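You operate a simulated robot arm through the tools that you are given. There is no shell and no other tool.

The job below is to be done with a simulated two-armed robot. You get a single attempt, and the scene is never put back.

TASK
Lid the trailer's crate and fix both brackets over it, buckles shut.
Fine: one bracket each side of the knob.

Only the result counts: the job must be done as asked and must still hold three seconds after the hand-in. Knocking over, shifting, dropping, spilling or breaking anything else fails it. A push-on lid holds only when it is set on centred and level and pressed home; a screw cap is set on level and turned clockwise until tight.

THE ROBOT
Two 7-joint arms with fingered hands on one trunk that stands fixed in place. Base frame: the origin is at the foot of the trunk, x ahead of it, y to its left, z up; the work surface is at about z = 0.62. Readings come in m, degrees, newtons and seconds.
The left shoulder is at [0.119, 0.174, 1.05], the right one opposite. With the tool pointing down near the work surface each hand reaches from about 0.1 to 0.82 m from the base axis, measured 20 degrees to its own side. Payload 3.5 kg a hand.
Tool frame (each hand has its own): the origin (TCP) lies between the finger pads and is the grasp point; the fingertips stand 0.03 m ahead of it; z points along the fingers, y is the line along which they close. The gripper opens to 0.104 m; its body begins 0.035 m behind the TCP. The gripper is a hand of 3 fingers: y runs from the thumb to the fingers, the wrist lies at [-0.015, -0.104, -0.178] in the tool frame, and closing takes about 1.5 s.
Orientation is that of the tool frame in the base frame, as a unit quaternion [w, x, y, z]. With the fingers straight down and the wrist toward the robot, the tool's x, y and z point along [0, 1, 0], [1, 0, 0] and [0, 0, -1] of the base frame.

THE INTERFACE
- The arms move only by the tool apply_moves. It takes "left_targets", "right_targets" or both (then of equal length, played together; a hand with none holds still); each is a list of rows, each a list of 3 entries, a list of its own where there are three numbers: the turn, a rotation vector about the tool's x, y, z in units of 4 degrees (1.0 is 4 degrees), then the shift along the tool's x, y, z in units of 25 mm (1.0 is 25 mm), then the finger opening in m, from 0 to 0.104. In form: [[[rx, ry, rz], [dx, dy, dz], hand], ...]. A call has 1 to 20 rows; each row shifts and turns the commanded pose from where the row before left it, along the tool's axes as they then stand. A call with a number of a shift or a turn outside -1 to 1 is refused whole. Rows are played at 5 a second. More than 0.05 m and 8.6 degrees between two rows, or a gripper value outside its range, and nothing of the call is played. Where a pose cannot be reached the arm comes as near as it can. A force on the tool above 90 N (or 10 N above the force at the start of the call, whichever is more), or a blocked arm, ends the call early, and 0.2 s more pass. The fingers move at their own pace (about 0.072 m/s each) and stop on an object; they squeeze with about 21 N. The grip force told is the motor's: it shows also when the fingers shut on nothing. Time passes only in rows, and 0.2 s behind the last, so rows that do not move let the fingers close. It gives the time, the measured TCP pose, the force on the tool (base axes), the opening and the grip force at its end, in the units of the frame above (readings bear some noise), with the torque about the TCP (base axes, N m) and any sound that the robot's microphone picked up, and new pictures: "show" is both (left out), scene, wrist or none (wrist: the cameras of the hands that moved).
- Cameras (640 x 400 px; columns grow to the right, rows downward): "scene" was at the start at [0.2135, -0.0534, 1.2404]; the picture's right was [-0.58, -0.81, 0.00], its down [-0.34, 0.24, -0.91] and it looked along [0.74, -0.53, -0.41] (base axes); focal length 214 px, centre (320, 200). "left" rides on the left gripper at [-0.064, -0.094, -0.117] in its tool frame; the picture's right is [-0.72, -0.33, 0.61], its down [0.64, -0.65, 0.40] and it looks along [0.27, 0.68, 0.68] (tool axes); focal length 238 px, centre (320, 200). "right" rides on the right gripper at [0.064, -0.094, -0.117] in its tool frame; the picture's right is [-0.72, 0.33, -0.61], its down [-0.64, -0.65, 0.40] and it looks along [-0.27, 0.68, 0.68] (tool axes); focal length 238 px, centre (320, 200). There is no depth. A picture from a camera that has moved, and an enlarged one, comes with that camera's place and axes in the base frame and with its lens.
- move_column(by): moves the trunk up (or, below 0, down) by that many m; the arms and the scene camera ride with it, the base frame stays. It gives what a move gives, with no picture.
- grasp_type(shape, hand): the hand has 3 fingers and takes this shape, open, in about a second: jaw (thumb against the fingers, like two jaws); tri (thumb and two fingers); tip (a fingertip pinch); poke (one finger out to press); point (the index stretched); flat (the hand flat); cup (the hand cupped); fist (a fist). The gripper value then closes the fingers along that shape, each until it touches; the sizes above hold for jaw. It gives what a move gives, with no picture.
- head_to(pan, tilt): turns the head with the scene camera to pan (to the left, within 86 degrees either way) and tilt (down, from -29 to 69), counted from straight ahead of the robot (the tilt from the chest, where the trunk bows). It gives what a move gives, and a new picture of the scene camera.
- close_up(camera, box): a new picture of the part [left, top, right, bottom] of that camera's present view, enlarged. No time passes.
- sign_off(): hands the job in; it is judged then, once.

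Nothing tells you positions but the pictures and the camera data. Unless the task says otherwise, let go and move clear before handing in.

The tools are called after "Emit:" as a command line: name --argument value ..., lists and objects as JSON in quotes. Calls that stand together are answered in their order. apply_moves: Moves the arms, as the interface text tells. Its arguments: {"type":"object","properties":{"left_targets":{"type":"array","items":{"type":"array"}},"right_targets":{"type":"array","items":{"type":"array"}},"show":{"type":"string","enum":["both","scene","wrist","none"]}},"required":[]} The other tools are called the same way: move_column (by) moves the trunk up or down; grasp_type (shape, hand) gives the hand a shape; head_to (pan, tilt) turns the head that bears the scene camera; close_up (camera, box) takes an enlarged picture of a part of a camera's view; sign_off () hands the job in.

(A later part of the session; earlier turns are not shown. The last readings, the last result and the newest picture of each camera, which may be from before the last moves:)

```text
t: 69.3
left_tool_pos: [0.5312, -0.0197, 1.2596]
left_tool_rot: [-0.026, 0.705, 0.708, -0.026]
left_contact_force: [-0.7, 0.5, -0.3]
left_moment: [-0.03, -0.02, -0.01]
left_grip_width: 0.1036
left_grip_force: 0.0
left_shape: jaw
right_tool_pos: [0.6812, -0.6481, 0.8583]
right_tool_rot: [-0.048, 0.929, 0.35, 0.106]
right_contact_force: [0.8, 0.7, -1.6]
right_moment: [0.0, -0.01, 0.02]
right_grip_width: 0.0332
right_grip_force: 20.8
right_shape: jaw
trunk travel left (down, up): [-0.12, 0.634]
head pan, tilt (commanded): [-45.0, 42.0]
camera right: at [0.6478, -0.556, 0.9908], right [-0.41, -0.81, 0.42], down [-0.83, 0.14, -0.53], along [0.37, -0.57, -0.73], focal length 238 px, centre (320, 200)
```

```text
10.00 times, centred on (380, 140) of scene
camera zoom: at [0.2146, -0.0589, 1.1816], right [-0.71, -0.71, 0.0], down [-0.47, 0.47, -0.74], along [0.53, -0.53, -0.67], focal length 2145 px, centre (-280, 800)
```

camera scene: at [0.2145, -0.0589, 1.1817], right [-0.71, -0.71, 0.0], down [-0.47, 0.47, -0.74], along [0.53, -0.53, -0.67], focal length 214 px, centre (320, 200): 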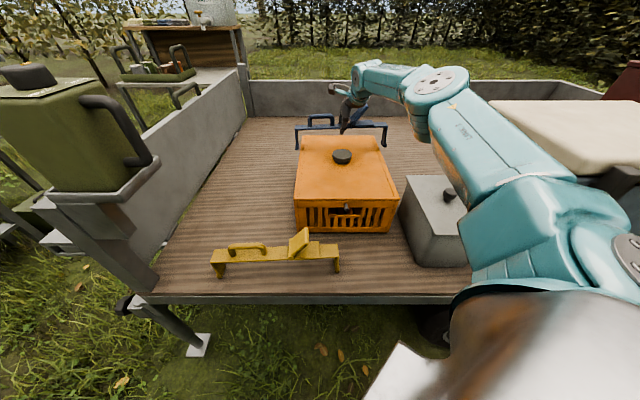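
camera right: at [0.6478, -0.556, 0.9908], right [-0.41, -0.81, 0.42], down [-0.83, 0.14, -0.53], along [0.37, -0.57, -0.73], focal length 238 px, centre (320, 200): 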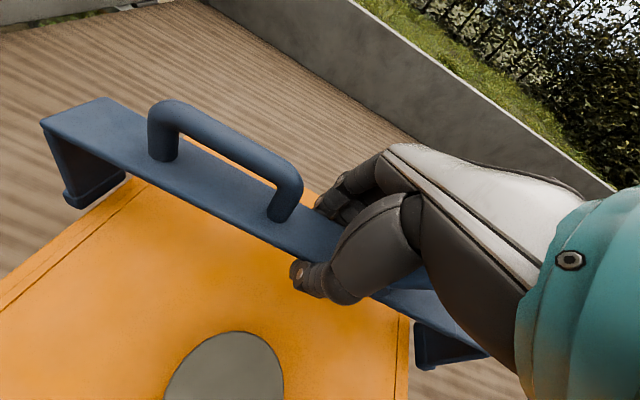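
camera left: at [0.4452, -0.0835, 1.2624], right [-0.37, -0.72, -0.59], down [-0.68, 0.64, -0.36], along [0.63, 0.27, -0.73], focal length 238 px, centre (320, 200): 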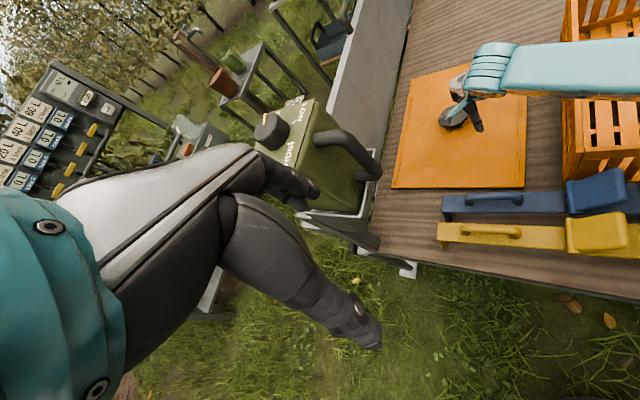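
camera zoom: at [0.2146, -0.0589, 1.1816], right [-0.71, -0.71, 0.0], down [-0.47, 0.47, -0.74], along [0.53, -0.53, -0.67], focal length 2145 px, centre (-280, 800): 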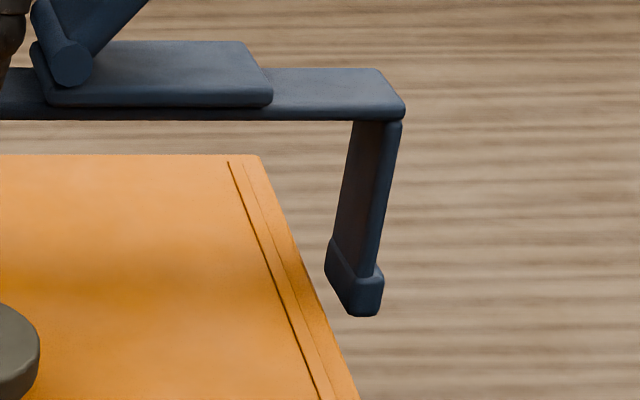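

Now it's clear: the toes straddle the lid with about 2.5 mm clearance on the left and 7.7 mm on the right, strap level. I'll shift 2.6 mm left and start lowering past the lid edges.

Emit:
apply_moves --right_targets '[[[0, 0, 0], [0.098, -0.006, 0.023], 0.0], [[0, 0, 0], [-0.06, 0.004, 0.243], 0.0], [[0, 0, 0], [-0.06, 0.004, 0.243], 0.0], [[0, 0, 0], [-0.06, 0.004, 0.243], 0.0], [[0, 0, 0], [0, 0, 0], 0.0]]' --show "none"

Emit:
close_up --camera "scene" --box '[280, 100, 400, 170]'

Emit:
close_up --camera "scene" --box '[285, 120, 325, 160]'

Emit:
close_up --camera "scene" --box '[360, 120, 400, 160]'

```text
t: 70.5
left_tool_pos: [0.5306, -0.02, 1.2594]
left_tool_rot: [-0.026, 0.706, 0.707, -0.027]
left_contact_force: [0.9, -1.5, -0.5]
left_moment: [0.01, -0.01, 0.02]
left_grip_width: 0.1039
left_grip_force: 0.0
left_shape: jaw
right_tool_pos: [0.6832, -0.6462, 0.8413]
right_tool_rot: [-0.048, 0.929, 0.35, 0.108]
right_contact_force: [0.0, 0.7, -2.0]
right_moment: [0.0, -0.01, -0.04]
right_grip_width: 0.0332
right_grip_force: 20.9
right_shape: jaw
trunk travel left (down, up): [-0.12, 0.634]
head pan, tilt (commanded): [-45.0, 42.0]
```

```text
5.33 times, centred on (340, 135) of scene
camera zoom: at [0.2146, -0.0589, 1.1817], right [-0.71, -0.71, 0.0], down [-0.47, 0.47, -0.74], along [0.53, -0.53, -0.67], focal length 1144 px, centre (213, 547)
```

zoom: 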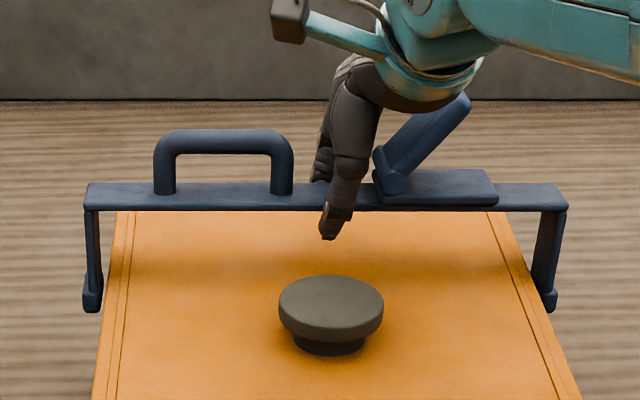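

```text
10.00 times, centred on (305, 140) of scene
camera zoom: at [0.2146, -0.0589, 1.1817], right [-0.71, -0.71, 0.0], down [-0.47, 0.47, -0.74], along [0.53, -0.53, -0.67], focal length 2145 px, centre (470, 800)
```

zoom: 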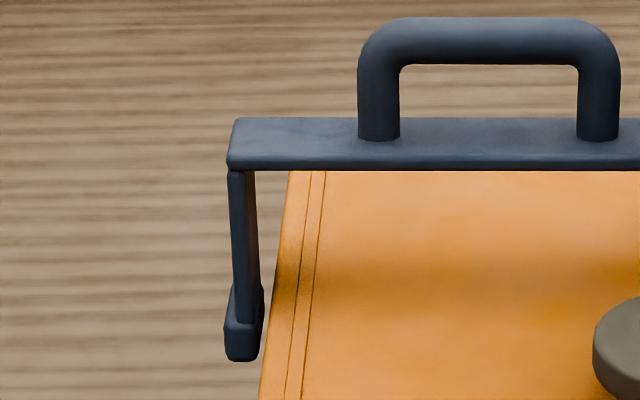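

```text
10.00 times, centred on (380, 140) of scene
camera zoom: at [0.2146, -0.0589, 1.1817], right [-0.71, -0.71, 0.0], down [-0.47, 0.47, -0.74], along [0.53, -0.53, -0.67], focal length 2145 px, centre (-280, 800)
```

zoom: 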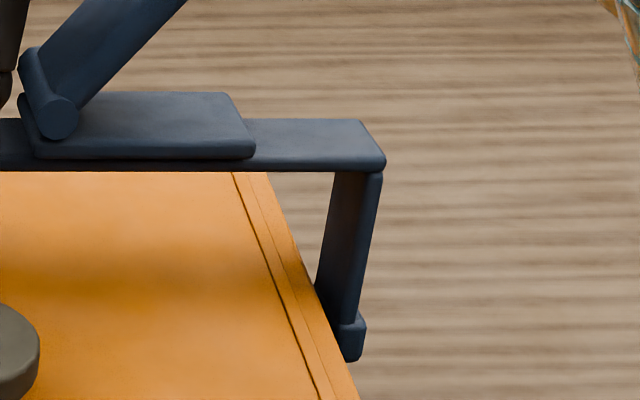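

The toes have passed the lid level without contact. I'll continue lowering.

Emit:
apply_moves --right_targets '[[[0, 0, 0], [-0.077, 0.005, 0.311], 0.0], [[0, 0, 0], [-0.077, 0.005, 0.311], 0.0], [[0, 0, 0], [-0.077, 0.005, 0.311], 0.0], [[0, 0, 0], [0, 0, 0], 0.0]]' --show "none"

Emit:
close_up --camera "scene" --box '[280, 100, 400, 170]'

Emit:
close_up --camera "scene" --box '[285, 120, 325, 160]'

Emit:
close_up --camera "scene" --box '[360, 120, 400, 160]'

```text
t: 71.5
left_tool_pos: [0.5301, -0.0195, 1.2588]
left_tool_rot: [-0.026, 0.706, 0.707, -0.026]
left_contact_force: [0.3, 0.4, -1.0]
left_moment: [-0.02, -0.02, 0.01]
left_grip_width: 0.1037
left_grip_force: 0.0
left_shape: jaw
right_tool_pos: [0.6825, -0.6466, 0.8167]
right_tool_rot: [-0.048, 0.929, 0.352, 0.107]
right_contact_force: [0.0, 0.7, -1.7]
right_moment: [0.02, -0.04, 0.0]
right_grip_width: 0.0332
right_grip_force: 21.5
right_shape: jaw
trunk travel left (down, up): [-0.12, 0.634]
head pan, tilt (commanded): [-45.0, 42.0]
```

```text
5.33 times, centred on (340, 135) of scene
camera zoom: at [0.2146, -0.0589, 1.1817], right [-0.71, -0.71, 0.0], down [-0.47, 0.47, -0.74], along [0.53, -0.53, -0.67], focal length 1144 px, centre (213, 547)
```

zoom: 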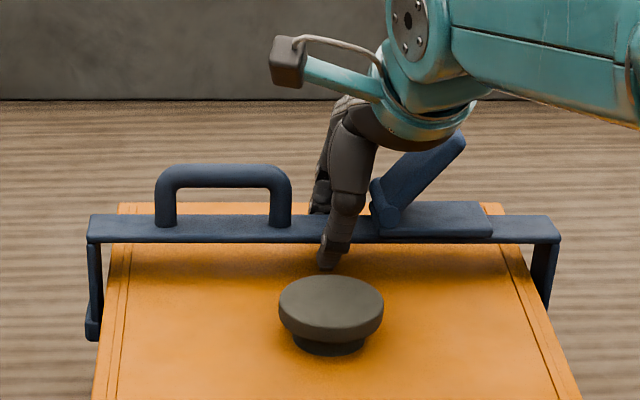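

```text
10.00 times, centred on (305, 140) of scene
camera zoom: at [0.2146, -0.0589, 1.1817], right [-0.71, -0.71, 0.0], down [-0.47, 0.47, -0.74], along [0.53, -0.53, -0.67], focal length 2145 px, centre (470, 800)
```

zoom: 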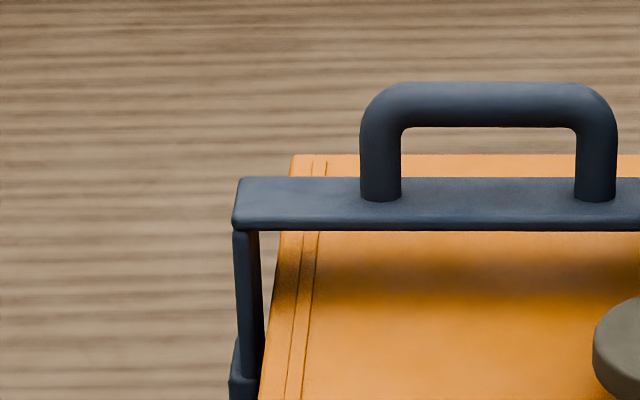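

```text
10.00 times, centred on (380, 140) of scene
camera zoom: at [0.2146, -0.0589, 1.1817], right [-0.71, -0.71, 0.0], down [-0.47, 0.47, -0.74], along [0.53, -0.53, -0.67], focal length 2145 px, centre (-280, 800)
```

zoom: 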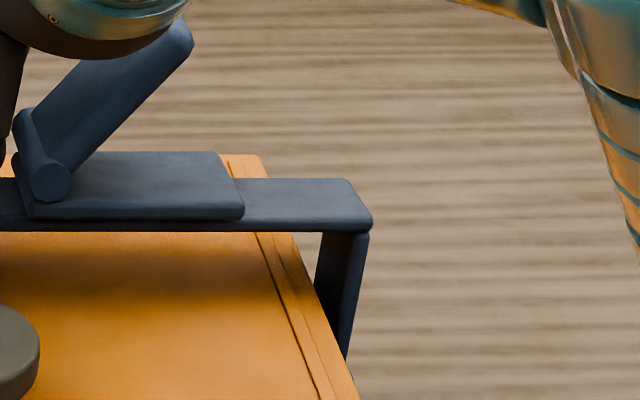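

Both legs are outside the lid and going down freely. I'll lower further until the fingertips just touch the lid.

Emit:
apply_moves --right_targets '[[[0, 0, 0], [-0.058, 0.004, 0.234], 0.0], [[0, 0, 0], [-0.058, 0.004, 0.234], 0.0], [[0, 0, 0], [-0.03, 0.002, 0.117], 0.0], [[0, 0, 0], [0, 0, 0], 0.0]]' --show "none"

Emit:
close_up --camera "scene" --box '[280, 100, 400, 170]'

```text
t: 72.5
left_tool_pos: [0.5285, -0.0171, 1.2606]
left_tool_rot: [-0.025, 0.706, 0.707, -0.026]
left_contact_force: [0.3, 0.1, 0.9]
left_moment: [0.02, -0.02, 0.0]
left_grip_width: 0.1037
left_grip_force: 0.2
left_shape: jaw
right_tool_pos: [0.6826, -0.6447, 0.807]
right_tool_rot: [-0.045, 0.929, 0.351, 0.112]
right_contact_force: [3.1, -4.5, 23.6]
right_moment: [-0.33, -0.1, 0.04]
right_grip_width: 0.0349
right_grip_force: 21.2
right_shape: jaw
trunk travel left (down, up): [-0.12, 0.634]
head pan, tilt (commanded): [-45.0, 42.0]
```

```text
5.33 times, centred on (340, 135) of scene
camera zoom: at [0.2123, -0.057, 1.1825], right [-0.71, -0.71, 0.0], down [-0.47, 0.47, -0.74], along [0.53, -0.53, -0.67], focal length 1144 px, centre (213, 547)
```

zoom: 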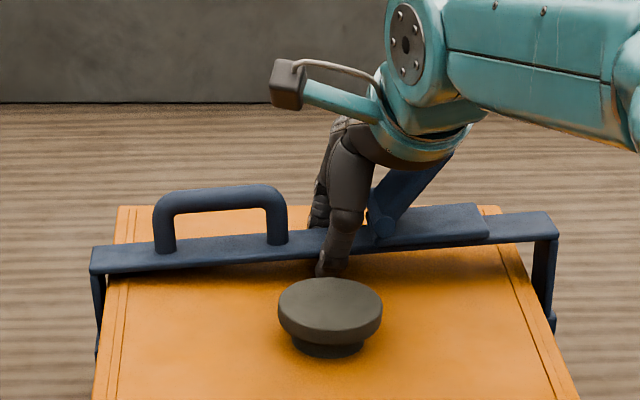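

The fingertips are on the lid and the strap's left end has come down close to the lid. I'll ease up 3 mm and open the fingers a little to let the strap settle onto the lid.

Emit:
apply_moves --right_targets '[[[0, 0, 0], [0.03, 0, -0.15], 0.0], [[0, 0, 0], [0, 0, 0], 0.036], [[0, 0, 0], [0, 0, 0], 0.039], [[0, 0, 0], [0, 0, 0], 0.042], [[0, 0, 0], [0, 0, 0], 0.046], [[0, 0, 0], [0, 0, 0], 0.05], [[0, 0, 0], [0, 0, 0], 0.05], [[0, 0, 0], [0, 0, 0], 0.05]]' --show "wrist"

Emit:
close_up --camera "scene" --box '[280, 100, 400, 170]'

```text
t: 74.3
left_tool_pos: [0.5278, -0.0167, 1.26]
left_tool_rot: [-0.025, 0.706, 0.708, -0.026]
left_contact_force: [-0.2, 0.5, -0.2]
left_moment: [-0.02, 0.01, -0.02]
left_grip_width: 0.1037
left_grip_force: 0.1
left_shape: jaw
right_tool_pos: [0.6815, -0.6449, 0.8077]
right_tool_rot: [-0.046, 0.929, 0.352, 0.108]
right_contact_force: [-0.2, 1.0, 17.2]
right_moment: [0.0, 0.07, -0.05]
right_grip_width: 0.0464
right_grip_force: 0.1
right_shape: jaw
trunk travel left (down, up): [-0.12, 0.634]
head pan, tilt (commanded): [-45.0, 42.0]
camera right: at [0.6485, -0.5534, 0.9385], right [-0.41, -0.81, 0.42], down [-0.83, 0.14, -0.54], along [0.37, -0.57, -0.73], focal length 238 px, centre (320, 200)
```

right: 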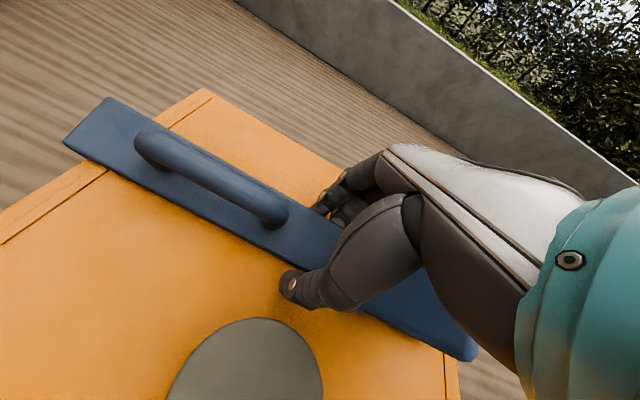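

```text
5.33 times, centred on (340, 135) of scene
camera zoom: at [0.2128, -0.0571, 1.1822], right [-0.71, -0.71, 0.0], down [-0.47, 0.47, -0.74], along [0.53, -0.53, -0.67], focal length 1144 px, centre (213, 547)
```

zoom: 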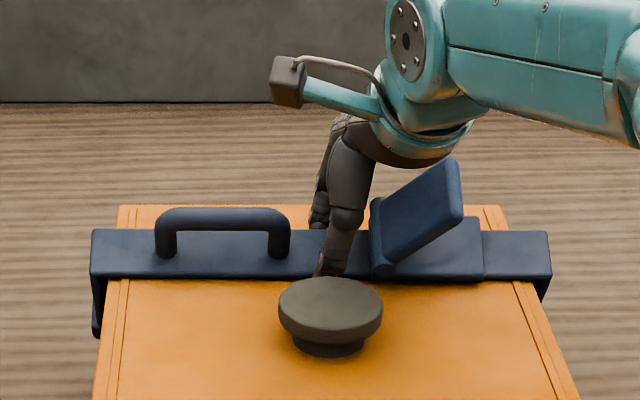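

The blue bracket now lies flat across the lid on the far side of the knob. I'll withdraw straight up and bring the hand upright.

Emit:
apply_moves --right_targets '[[[0, 0, 0], [0.093, -0.004, -0.39], 0.05], [[0, 0, 0], [0.186, -0.008, -0.78], 0.052], [[0, 0, 0], [0.186, -0.008, -0.78], 0.056], [[0, 0, 0], [0.186, -0.008, -0.78], 0.06], [[0, 0, 0], [0.186, -0.008, -0.78], 0.06], [[0, 0, 0], [0.186, -0.008, -0.78], 0.06], [[0, -0.845, 0], [0, 0, 0], 0.06], [[0, -0.845, 0], [0, 0, 0], 0.06], [[0, -0.845, 0], [0, 0, 0], 0.06], [[0, -0.845, 0], [0, 0, 0], 0.06], [[0, 0, 0], [0, 0, 0], 0.06]]'

Emit:
close_up --camera "scene" --box '[270, 90, 410, 220]'

Emit:
close_up --camera "right" --box '[0, 50, 560, 400]'

```text
t: 76.7
left_tool_pos: [0.5302, -0.0188, 1.2583]
left_tool_rot: [-0.026, 0.706, 0.708, -0.026]
left_contact_force: [0.6, -0.2, 0.0]
left_moment: [-0.01, 0.03, 0.02]
left_grip_width: 0.1034
left_grip_force: 0.0
left_shape: jaw
right_tool_pos: [0.68, -0.6439, 0.9126]
right_tool_rot: [-0.006, 0.935, 0.354, -0.004]
right_contact_force: [-0.1, 0.2, -0.6]
right_moment: [0.01, 0.0, -0.02]
right_grip_width: 0.0594
right_grip_force: 0.1
right_shape: jaw
right hand out of reach, approached as far as the arm can: row 10
trunk travel left (down, up): [-0.12, 0.634]
head pan, tilt (commanded): [-45.0, 42.0]
camera scene: at [0.2145, -0.0587, 1.1817], right [-0.71, -0.71, 0.0], down [-0.47, 0.47, -0.74], along [0.53, -0.53, -0.67], focal length 214 px, centre (320, 200)
camera right: at [0.6686, -0.5324, 1.0311], right [-0.32, -0.73, 0.61], down [-0.92, 0.07, -0.39], along [0.24, -0.68, -0.69], focal length 238 px, centre (320, 200)
```

scene: 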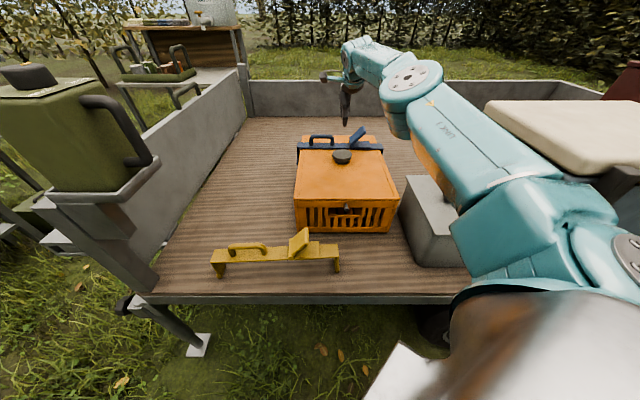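
right: 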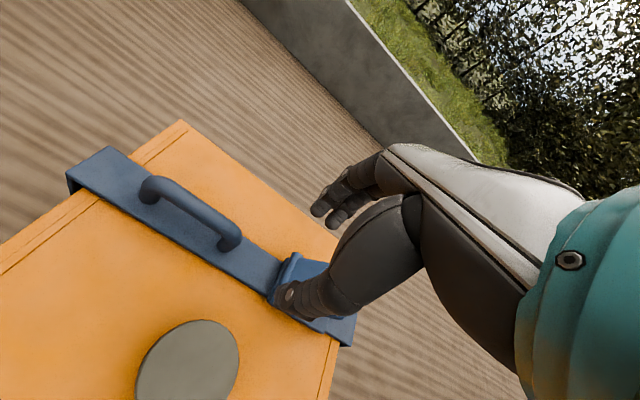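

```text
3.08 times, centred on (340, 155) of scene
camera zoom: at [0.2145, -0.0587, 1.1817], right [-0.71, -0.71, 0.0], down [-0.47, 0.47, -0.74], along [0.53, -0.53, -0.67], focal length 660 px, centre (258, 338)
```

zoom: 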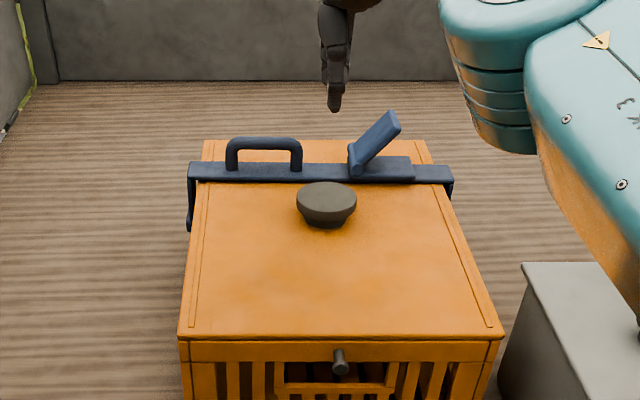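

```text
1.14 times, centred on (280, 225) of right
camera zoom: at [0.6686, -0.5324, 1.0311], right [-0.32, -0.73, 0.61], down [-0.92, 0.07, -0.39], along [0.24, -0.68, -0.69], focal length 272 px, centre (366, 171)
```

zoom: 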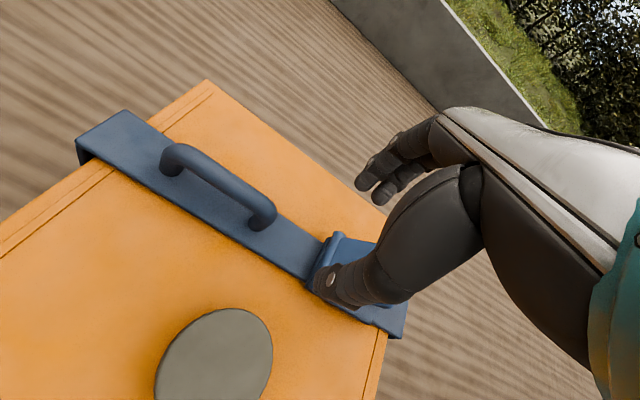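

Blue sits square on the lid with its buckle flap standing open at about 60° on the right. Next I'll close my fingers and move above the flap's free end to push it shut.

Emit:
apply_moves --right_targets '[[[0, 0, 0], [0, 0, 0], 0.0], [[0, 0, 0], [-0.5, 0.06, -0.1], 0.0], [[0, 0, 0], [-0.55, 0.06, 0], 0.0], [[0, 0, 0], [-0.55, 0.06, 0], 0.0], [[0, 0, 0], [-0.55, 0.06, 0], 0.0], [[0, 0, 0], [-0.55, 0.06, 0], 0.0], [[0, 0, 0], [0, 0, 0], 0.0]]'

Emit:
close_up --camera "scene" --box '[300, 80, 410, 160]'

```text
t: 78.3
left_tool_pos: [0.5299, -0.0194, 1.2595]
left_tool_rot: [-0.026, 0.705, 0.708, -0.025]
left_contact_force: [0.4, 0.0, -0.9]
left_moment: [0.04, 0.01, 0.0]
left_grip_width: 0.104
left_grip_force: 0.0
left_shape: jaw
right_tool_pos: [0.634, -0.6945, 0.915]
right_tool_rot: [-0.006, 0.935, 0.354, -0.003]
right_contact_force: [-0.9, 0.5, 0.4]
right_moment: [0.0, 0.02, -0.01]
right_grip_width: 0.0
right_grip_force: 20.8
right_shape: jaw
trunk travel left (down, up): [-0.12, 0.634]
head pan, tilt (commanded): [-45.0, 42.0]
camera scene: at [0.2144, -0.0588, 1.1817], right [-0.71, -0.71, 0.0], down [-0.47, 0.47, -0.74], along [0.53, -0.53, -0.67], focal length 214 px, centre (320, 200)
camera right: at [0.6221, -0.5835, 1.0338], right [-0.32, -0.73, 0.61], down [-0.92, 0.07, -0.39], along [0.25, -0.68, -0.69], focal length 238 px, centre (320, 200)
```

scene: 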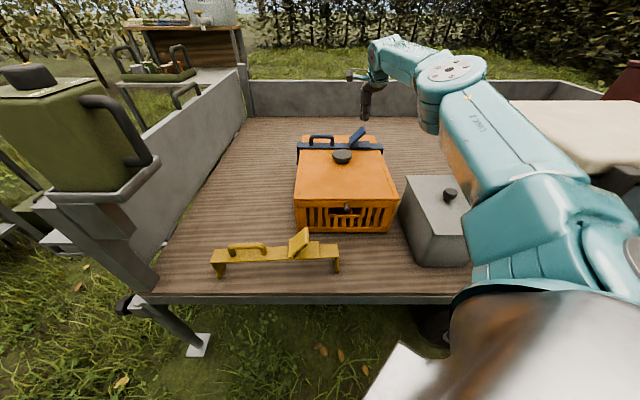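
right: 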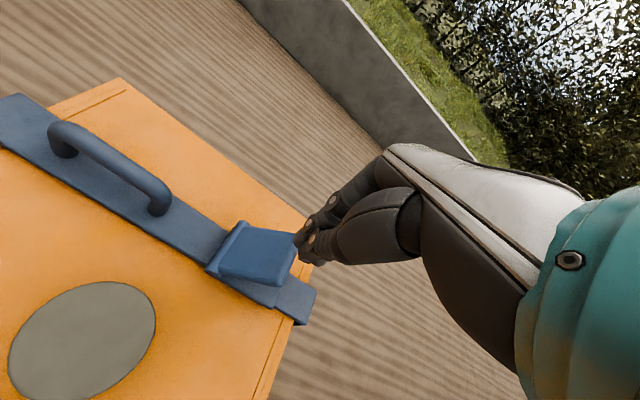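

```text
5.00 times, centred on (355, 120) of scene
camera zoom: at [0.2144, -0.0588, 1.1817], right [-0.71, -0.71, 0.0], down [-0.47, 0.47, -0.74], along [0.53, -0.53, -0.67], focal length 1072 px, centre (145, 600)
```

zoom: 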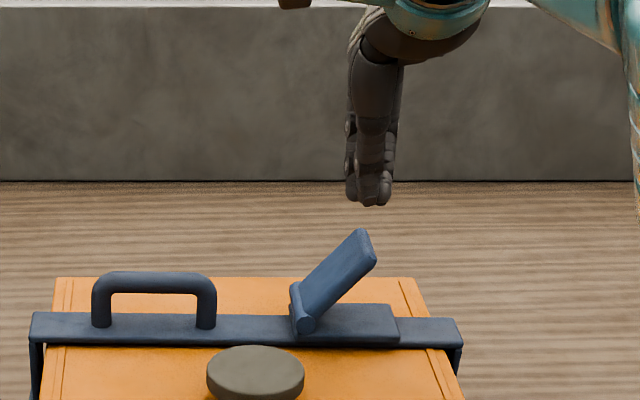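

My fingertips are right above the flap's free end. I'll centre over the flap and press down along its closing arc.

Emit:
apply_moves --right_targets '[[[0, 0, 0], [0.015, 0.24, 0.4], 0.0], [[0, 0, 0], [0, 0, 0.4], 0.0], [[0, 0, 0], [-0.224, 0.014, 0.44], 0.0], [[0, 0, 0], [-0.224, 0.014, 0.44], 0.0], [[0, 0, 0], [-0.224, 0.014, 0.44], 0.0], [[0, 0, 0], [0, 0, 0], 0.0]]' --show "none"

Emit:
close_up --camera "scene" --box '[300, 80, 410, 160]'

```text
t: 79.7
left_tool_pos: [0.5298, -0.0189, 1.2589]
left_tool_rot: [-0.026, 0.706, 0.707, -0.025]
left_contact_force: [-0.5, 0.4, 0.3]
left_moment: [0.01, -0.01, 0.02]
left_grip_width: 0.1037
left_grip_force: 0.0
left_shape: jaw
right_tool_pos: [0.6256, -0.7105, 0.861]
right_tool_rot: [-0.006, 0.935, 0.354, -0.004]
right_contact_force: [-0.1, -0.6, 0.6]
right_moment: [0.0, 0.0, -0.01]
right_grip_width: 0.0
right_grip_force: 21.2
right_shape: jaw
trunk travel left (down, up): [-0.12, 0.634]
head pan, tilt (commanded): [-45.0, 42.0]
```

```text
5.00 times, centred on (355, 120) of scene
camera zoom: at [0.2144, -0.0588, 1.1817], right [-0.71, -0.71, 0.0], down [-0.47, 0.47, -0.74], along [0.53, -0.53, -0.67], focal length 1072 px, centre (145, 600)
```

zoom: 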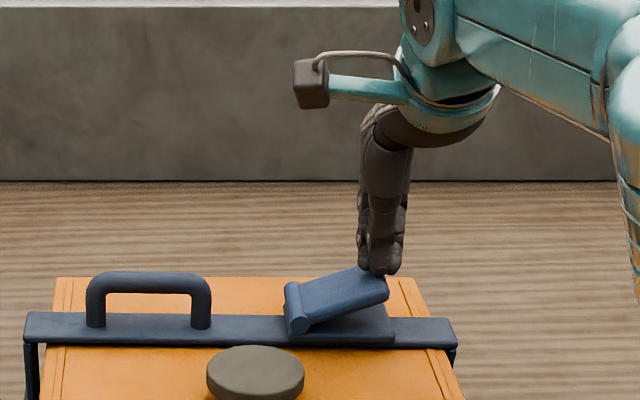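

The flap is folding down easily. I'll continue and press it home, watching for a click.

Emit:
apply_moves --right_targets '[[[0, 0, 0], [-0.14, 0.01, 0.44], 0.0], [[0, 0, 0], [-0.1, 0.01, 0.44], 0.0], [[0, 0, 0], [0, 0, 0.3], 0.0], [[0, 0, 0], [0, 0, 0.2], 0.0], [[0, 0, 0], [0, 0, 0], 0.0]]' --show "none"

Emit:
close_up --camera "scene" --box '[280, 90, 410, 180]'

```text
t: 80.9
left_tool_pos: [0.5259, -0.0146, 1.2617]
left_tool_rot: [-0.023, 0.706, 0.707, -0.026]
left_contact_force: [-0.4, 1.0, -0.3]
left_moment: [0.04, 0.02, -0.02]
left_grip_width: 0.1037
left_grip_force: 0.0
left_shape: jaw
right_tool_pos: [0.6202, -0.7133, 0.8375]
right_tool_rot: [0.001, 0.936, 0.353, 0.005]
right_contact_force: [2.0, -9.1, 46.9]
right_moment: [-0.14, -0.49, -0.09]
right_grip_width: 0.0001
right_grip_force: 21.3
right_shape: jaw
trunk travel left (down, up): [-0.12, 0.634]
head pan, tilt (commanded): [-45.0, 42.0]
```

```text
4.44 times, centred on (345, 135) of scene
camera zoom: at [0.2104, -0.0551, 1.1832], right [-0.71, -0.71, 0.0], down [-0.47, 0.47, -0.75], along [0.53, -0.53, -0.67], focal length 953 px, centre (209, 489)
```

zoom: 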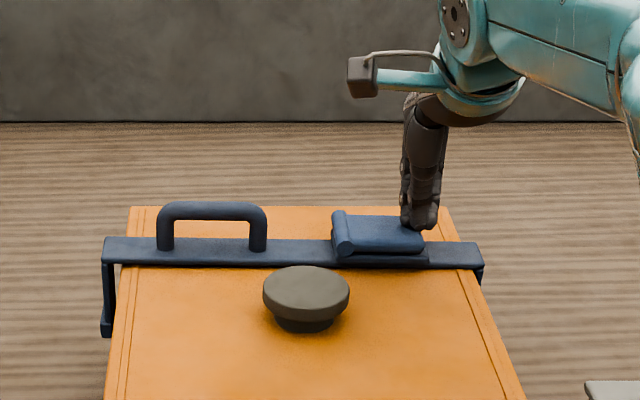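

The flap looks nearly flat under 47 N, but no click was reported. I'll zoom in on it.

Emit:
close_up --camera "scene" --box '[345, 130, 395, 160]'

Emit:
close_up --camera "right" --box '[150, 150, 390, 330]'

```text
12.80 times, centred on (370, 145) of scene
camera zoom: at [0.2104, -0.0551, 1.1832], right [-0.71, -0.71, 0.0], down [-0.47, 0.47, -0.75], along [0.53, -0.53, -0.67], focal length 2745 px, centre (-320, 904)
```

zoom: 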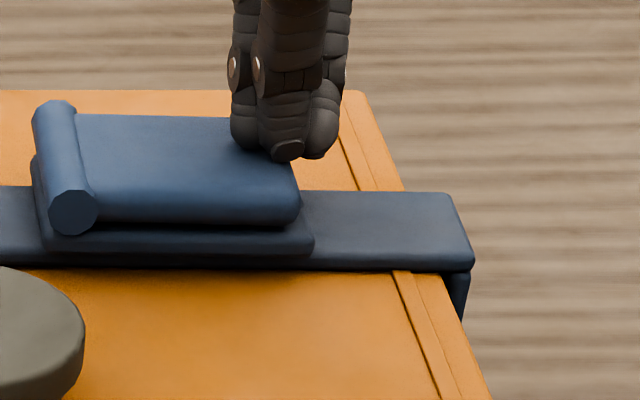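

```text
2.22 times, centred on (270, 240) of right
camera zoom: at [0.607, -0.6013, 0.9556], right [-0.33, -0.72, 0.61], down [-0.91, 0.07, -0.41], along [0.26, -0.69, -0.68], focal length 530 px, centre (431, 111)
```

zoom: 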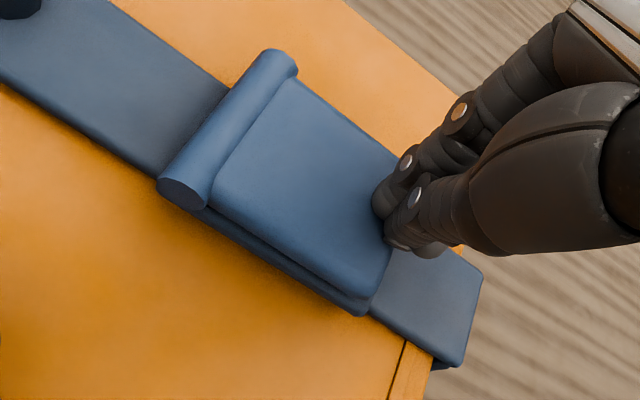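

The flap lies flat on its plate. I'll lift off and check whether it stays shut.

Emit:
apply_moves --right_targets '[[[0, 0, 0], [0, 0, -0.5], 0.0], [[0, 0, 0], [0, 0, -0.8], 0.0], [[0, 0, 0], [0, 0, -0.8], 0.0], [[0, 0, 0], [0, 0, 0], 0.0], [[0, 0, 0], [0, 0, 0], 0.0]]' --show "none"

Emit:
close_up --camera "scene" --box '[345, 130, 395, 160]'

Emit:
close_up --camera "scene" --box '[280, 90, 410, 180]'

```text
t: 82.1
left_tool_pos: [0.5296, -0.0183, 1.2597]
left_tool_rot: [-0.026, 0.706, 0.707, -0.026]
left_contact_force: [0.3, 0.1, 0.8]
left_moment: [-0.02, 0.02, -0.02]
left_grip_width: 0.1035
left_grip_force: 0.0
left_shape: jaw
right_tool_pos: [0.6218, -0.7152, 0.8793]
right_tool_rot: [-0.006, 0.935, 0.355, -0.003]
right_contact_force: [-0.1, -0.7, -0.1]
right_moment: [-0.01, 0.01, -0.02]
right_grip_width: 0.0001
right_grip_force: 21.3
right_shape: jaw
trunk travel left (down, up): [-0.12, 0.634]
head pan, tilt (commanded): [-45.0, 42.0]
```

```text
12.80 times, centred on (370, 145) of scene
camera zoom: at [0.2145, -0.0588, 1.1816], right [-0.71, -0.71, 0.0], down [-0.47, 0.47, -0.74], along [0.53, -0.53, -0.67], focal length 2745 px, centre (-320, 904)
```

zoom: 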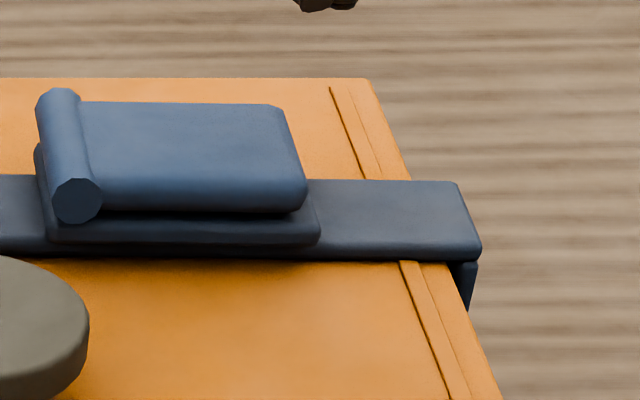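

```text
4.44 times, centred on (345, 135) of scene
camera zoom: at [0.2145, -0.0588, 1.1816], right [-0.71, -0.71, 0.0], down [-0.47, 0.47, -0.74], along [0.53, -0.53, -0.67], focal length 953 px, centre (209, 489)
```

zoom: 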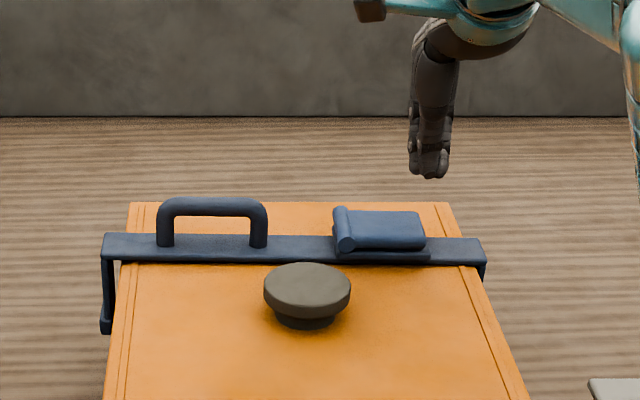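

The blue buckle stays shut and the bracket spans the lid squarely. Now for the yellow one: I'll rise and travel back over it.

Emit:
apply_moves --right_targets '[[[0, 0, 0], [0, 0, -1], 0.0], [[0, 0, 0], [0, -0.5, -0.8], 0.0], [[0, 0, 0], [0.6, -0.97, 0], 0.0], [[0, 0, 0], [0.6, -0.97, 0], 0.0], [[0, 0, 0], [0.6, -0.97, 0], 0.0], [[0, 0, 0], [0.6, -0.97, 0], 0.0], [[0, 0, 0], [0.6, -0.97, 0], 0.0], [[0, 0, 0], [0.6, -0.97, 0], 0.0], [[0, 0, 0], [0.6, -0.97, 0], 0.0], [[0, 0, 0], [0.6, -0.97, 0], 0.0], [[0, 0, 0], [0.6, -0.97, 0], 0.07], [[0, 0, 0], [0.6, -0.97, 0], 0.07], [[0, 0, 0], [0.6, -0.97, 0], 0.07], [[0, 0, 0], [0.6, -0.97, 0], 0.07], [[0, 0, 0], [0.6, -0.97, 0], 0.07], [[0, 0, 0], [0.6, -0.97, 0], 0.07], [[0, 0, 0], [0.6, -0.97, 0], 0.07], [[0, 0, 0], [0.6, -0.97, 0], 0.07], [[0, 0, 0], [0.6, -0.97, 0], 0.07], [[0, 0, 0], [0.5, -0.68, 0], 0.07]]'

Emit:
close_up --camera "scene" --box '[200, 130, 420, 290]'

```text
t: 86.3
left_tool_pos: [0.5298, -0.0187, 1.2591]
left_tool_rot: [-0.026, 0.706, 0.707, -0.026]
left_contact_force: [-0.7, 0.0, 0.4]
left_moment: [-0.01, -0.02, 0.03]
left_grip_width: 0.1037
left_grip_force: 0.1
left_shape: jaw
right_tool_pos: [0.5306, -0.2074, 0.9294]
right_tool_rot: [-0.006, 0.935, 0.354, -0.004]
right_contact_force: [-0.6, 0.1, 0.3]
right_moment: [0.02, -0.03, 0.0]
right_grip_width: 0.0701
right_grip_force: 0.1
right_shape: jaw
trunk travel left (down, up): [-0.12, 0.634]
head pan, tilt (commanded): [-45.0, 42.0]
camera scene: at [0.2148, -0.0588, 1.1816], right [-0.71, -0.71, 0.0], down [-0.47, 0.47, -0.74], along [0.53, -0.53, -0.67], focal length 214 px, centre (320, 200)
camera right: at [0.519, -0.0959, 1.0492], right [-0.32, -0.73, 0.61], down [-0.92, 0.07, -0.39], along [0.24, -0.68, -0.69], focal length 238 px, centre (320, 200)
```

scene: 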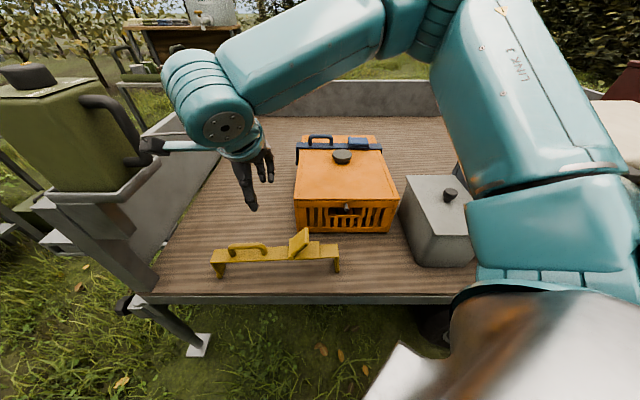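
right: 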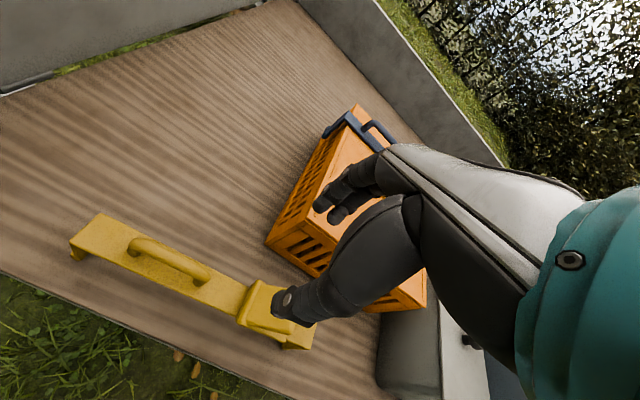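

```text
2.50 times, centred on (310, 210) of scene
camera zoom: at [0.2148, -0.0588, 1.1816], right [-0.71, -0.71, 0.0], down [-0.47, 0.47, -0.74], along [0.53, -0.53, -0.67], focal length 536 px, centre (345, 175)
```

zoom: 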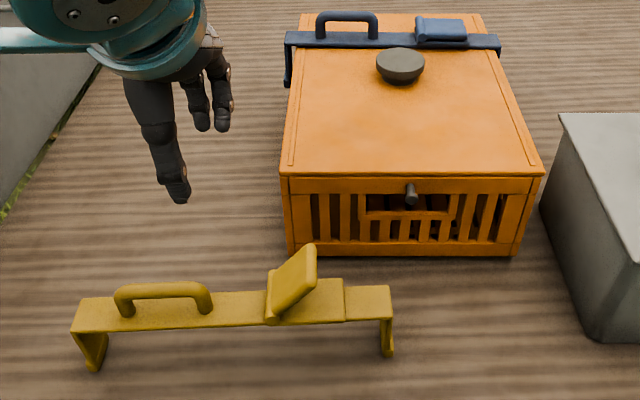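

The yellow bracket hasn't moved. I'll zoom in with the wrist camera to place the grip precisely.

Emit:
close_up --camera "right" --box '[50, 200, 330, 360]'

Emit:
close_up --camera "scene" --box '[205, 220, 345, 290]'

```text
2.29 times, centred on (190, 280) of right
camera zoom: at [0.519, -0.0959, 1.0492], right [-0.32, -0.73, 0.61], down [-0.92, 0.07, -0.39], along [0.24, -0.68, -0.69], focal length 545 px, centre (617, 17)
```

zoom: 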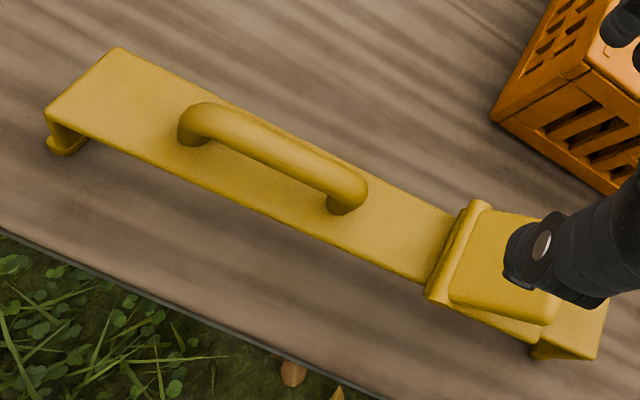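

```text
4.57 times, centred on (275, 255) of scene
camera zoom: at [0.2148, -0.0588, 1.1816], right [-0.71, -0.71, 0.0], down [-0.47, 0.47, -0.74], along [0.53, -0.53, -0.67], focal length 980 px, centre (526, -51)
```

zoom: 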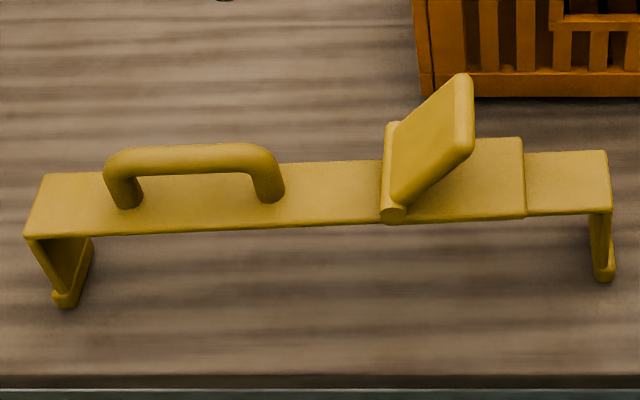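

I have the yellow strap's free span (p ≈ 0.19–0.25, centre line q ≈ 0.521) from both cameras. I'll align the hand and descend to just above the strap.

Emit:
apply_moves --right_targets '[[[0, 0, -0.93], [-0.08, 0, 0], 0.066], [[0, 0, -0.93], [0, 0, 0.5], 0.066], [[0, 0, 0], [0, 0, 1], 0.066], [[0, 0, 0], [0, 0, 1], 0.066], [[0, 0, 0], [0, 0, 1], 0.066], [[0, 0, 0], [0, 0, 1], 0.066], [[0, 0, 0], [0, 0, 1], 0.066], [[0, 0, 0], [0, 0, 0.8], 0.066], [[0, 0, 0], [0, 0, 0.6], 0.066], [[0, 0, 0], [0, 0, 0.3], 0.066], [[0, 0, 0], [0, 0, 0], 0.066]]'

Emit:
close_up --camera "scene" --box '[205, 200, 345, 290]'

Emit:
close_up --camera "right" --box '[180, 150, 440, 400]'

```text
t: 88.7
left_tool_pos: [0.5291, -0.0192, 1.2596]
left_tool_rot: [-0.026, 0.706, 0.707, -0.026]
left_contact_force: [-0.2, -0.8, 0.1]
left_moment: [-0.01, 0.0, -0.01]
left_grip_width: 0.1037
left_grip_force: 0.1
left_shape: jaw
right_tool_pos: [0.5281, -0.2076, 0.7497]
right_tool_rot: [-0.006, 0.91, 0.414, -0.003]
right_contact_force: [0.7, -0.5, -0.3]
right_moment: [0.01, 0.0, 0.01]
right_grip_width: 0.0666
right_grip_force: 0.0
right_shape: jaw
trunk travel left (down, up): [-0.12, 0.634]
head pan, tilt (commanded): [-45.0, 42.0]
camera scene: at [0.2144, -0.0587, 1.1817], right [-0.71, -0.71, 0.0], down [-0.47, 0.47, -0.74], along [0.53, -0.53, -0.67], focal length 214 px, centre (320, 200)
camera right: at [0.5017, -0.0986, 0.8689], right [-0.22, -0.76, 0.61], down [-0.92, -0.05, -0.4], along [0.33, -0.65, -0.69], focal length 238 px, centre (320, 200)
```

scene: 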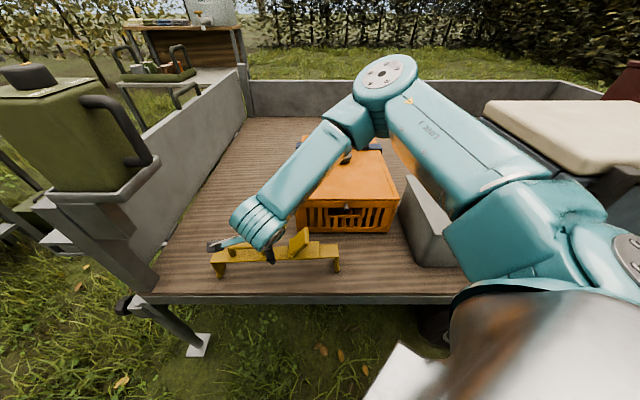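
right: 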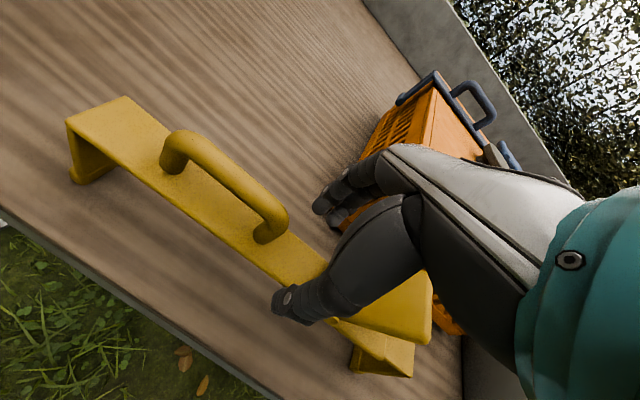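

```text
4.44 times, centred on (275, 245) of scene
camera zoom: at [0.2144, -0.0587, 1.1817], right [-0.71, -0.71, 0.0], down [-0.47, 0.47, -0.74], along [0.53, -0.53, -0.67], focal length 953 px, centre (520, 0)
```

zoom: 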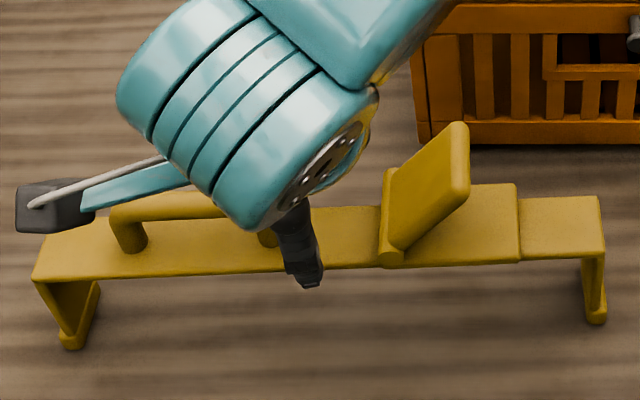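

```text
1.60 times, centred on (310, 275) of right
camera zoom: at [0.5017, -0.0986, 0.8689], right [-0.22, -0.76, 0.61], down [-0.92, -0.05, -0.4], along [0.33, -0.65, -0.69], focal length 381 px, centre (336, 80)
```

zoom: 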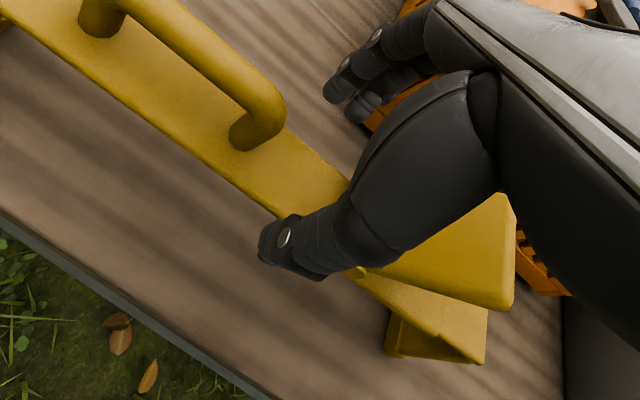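

The thumb and fingers straddle the yellow strap cleanly. I'll go down the last 3.3 cm and close.

Emit:
apply_moves --right_targets '[[[0, 0, 0], [0, 0, 0.45], 0.066], [[0, 0, 0], [0, 0, 0.45], 0.066], [[0, 0, 0], [0, 0, 0.42], 0.066], [[0, 0, 0], [0, 0, 0], 0.05], [[0, 0, 0], [0, 0, 0], 0.03], [[0, 0, 0], [0, 0, 0], 0.0], [[0, 0, 0], [0, 0, 0], 0.0], [[0, 0, 0], [0, 0, 0], 0.0], [[0, 0, 0], [0, 0, 0], 0.0]]'

Emit:
close_up --camera "scene" --box '[205, 200, 345, 290]'

```text
t: 90.7
left_tool_pos: [0.5301, -0.021, 1.2592]
left_tool_rot: [-0.026, 0.706, 0.708, -0.026]
left_contact_force: [-0.1, 0.2, 0.1]
left_moment: [0.02, -0.01, -0.03]
left_grip_width: 0.1036
left_grip_force: 0.0
left_shape: jaw
right_tool_pos: [0.5279, -0.207, 0.7169]
right_tool_rot: [-0.006, 0.91, 0.414, -0.003]
right_contact_force: [0.2, -0.4, -1.4]
right_moment: [0.01, -0.02, -0.01]
right_grip_width: 0.0134
right_grip_force: 20.7
right_shape: jaw
trunk travel left (down, up): [-0.12, 0.634]
head pan, tilt (commanded): [-45.0, 42.0]
camera scene: at [0.2146, -0.0588, 1.1817], right [-0.71, -0.71, 0.0], down [-0.47, 0.47, -0.74], along [0.53, -0.53, -0.67], focal length 214 px, centre (320, 200)
camera right: at [0.501, -0.0983, 0.8366], right [-0.22, -0.76, 0.61], down [-0.92, -0.05, -0.4], along [0.33, -0.65, -0.69], focal length 238 px, centre (320, 200)
```

scene: 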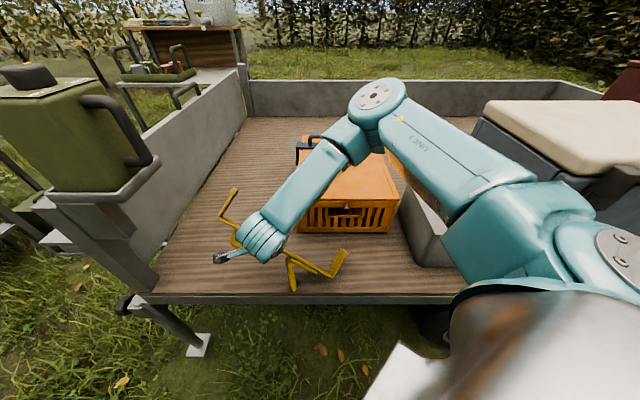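
right: 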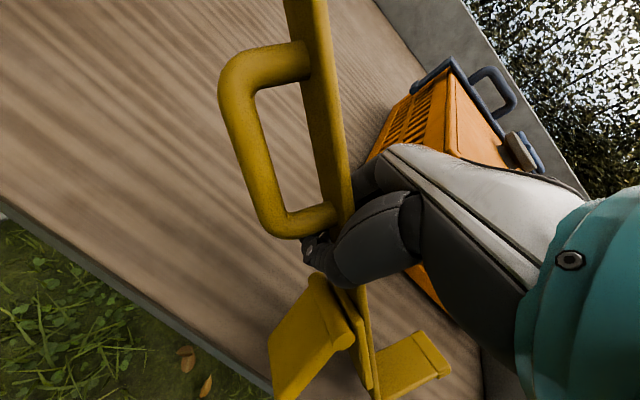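

```text
4.44 times, centred on (275, 245) of scene
camera zoom: at [0.2146, -0.0588, 1.1817], right [-0.71, -0.71, 0.0], down [-0.47, 0.47, -0.74], along [0.53, -0.53, -0.67], focal length 953 px, centre (520, 0)
```

zoom: 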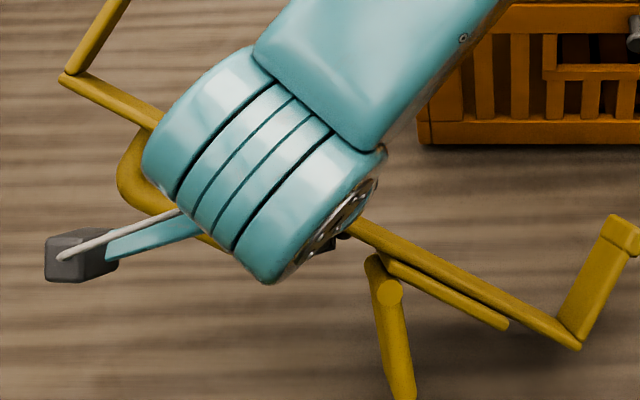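

Closing tipped the yellow bracket: it rolled onto its side and I'm now pinching its strap by the faces, legs pointing away. I'll lift it clear and move it to an open spot so I can turn it upright in the hand.

Emit:
apply_moves --right_targets '[[[0, 0, 0], [0, 0, -0.6], 0.0], [[0, 0, 0], [0, 0, -1], 0.0], [[0, 0, 0], [0, 0, -1], 0.0], [[0, 0, 0], [0, 0, -1], 0.0], [[0, 0, 0], [0, 0, -1], 0.0], [[0, 0, 0], [-0.82, 0.275, -0.8], 0.0], [[0, 0, 0], [-0.82, 0.275, -0.8], 0.0], [[0, 0, 0], [-0.82, 0.275, -0.8], 0.0], [[0, 0, 0], [-0.82, 0.275, -0.8], 0.0], [[0, 0, 0], [-0.82, 0.275, -0.8], 0.0], [[0, 0, 0], [0, 0, 0], 0.0]]'

Emit:
close_up --camera "scene" --box '[180, 60, 420, 260]'

```text
t: 93.1
left_tool_pos: [0.5308, -0.0192, 1.2589]
left_tool_rot: [-0.026, 0.706, 0.708, -0.025]
left_contact_force: [0.7, -0.3, -0.2]
left_moment: [0.01, -0.02, 0.02]
left_grip_width: 0.1036
left_grip_force: 0.0
left_shape: jaw
right_tool_pos: [0.4868, -0.3082, 0.9326]
right_tool_rot: [-0.007, 0.91, 0.414, -0.003]
right_contact_force: [0.1, 0.0, -2.7]
right_moment: [0.04, -0.03, 0.02]
right_grip_width: 0.0131
right_grip_force: 21.1
right_shape: jaw
trunk travel left (down, up): [-0.12, 0.634]
head pan, tilt (commanded): [-45.0, 42.0]
camera scene: at [0.2147, -0.0589, 1.1816], right [-0.71, -0.71, 0.0], down [-0.47, 0.47, -0.74], along [0.53, -0.53, -0.67], focal length 214 px, centre (320, 200)
camera right: at [0.4615, -0.2006, 1.0506], right [-0.22, -0.76, 0.61], down [-0.92, -0.05, -0.39], along [0.33, -0.64, -0.69], focal length 238 px, centre (320, 200)
```

scene: 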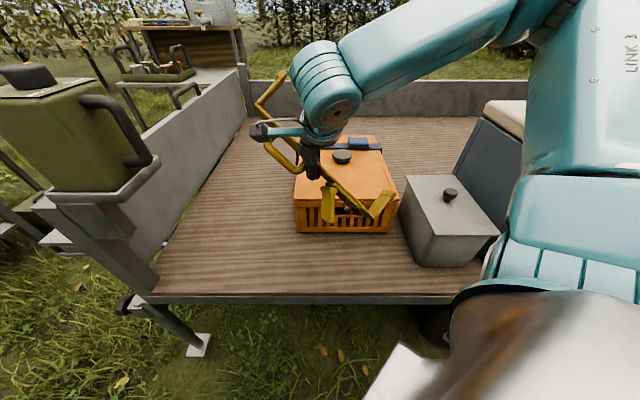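
right: 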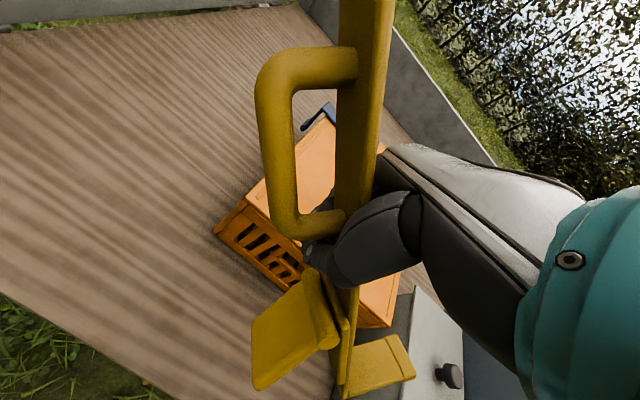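

```text
2.00 times, centred on (300, 160) of scene
camera zoom: at [0.2147, -0.0589, 1.1816], right [-0.71, -0.71, 0.0], down [-0.47, 0.47, -0.74], along [0.53, -0.53, -0.67], focal length 429 px, centre (360, 280)
```

zoom: 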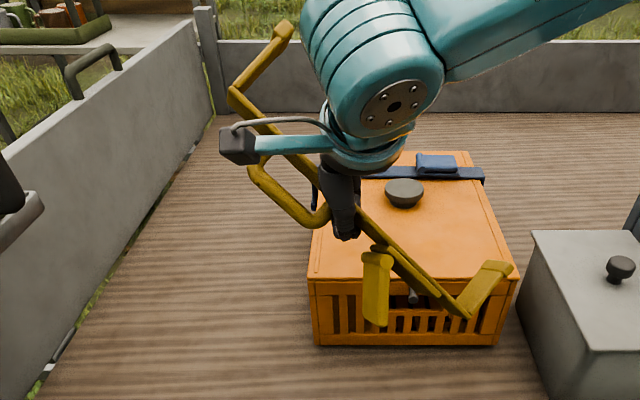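

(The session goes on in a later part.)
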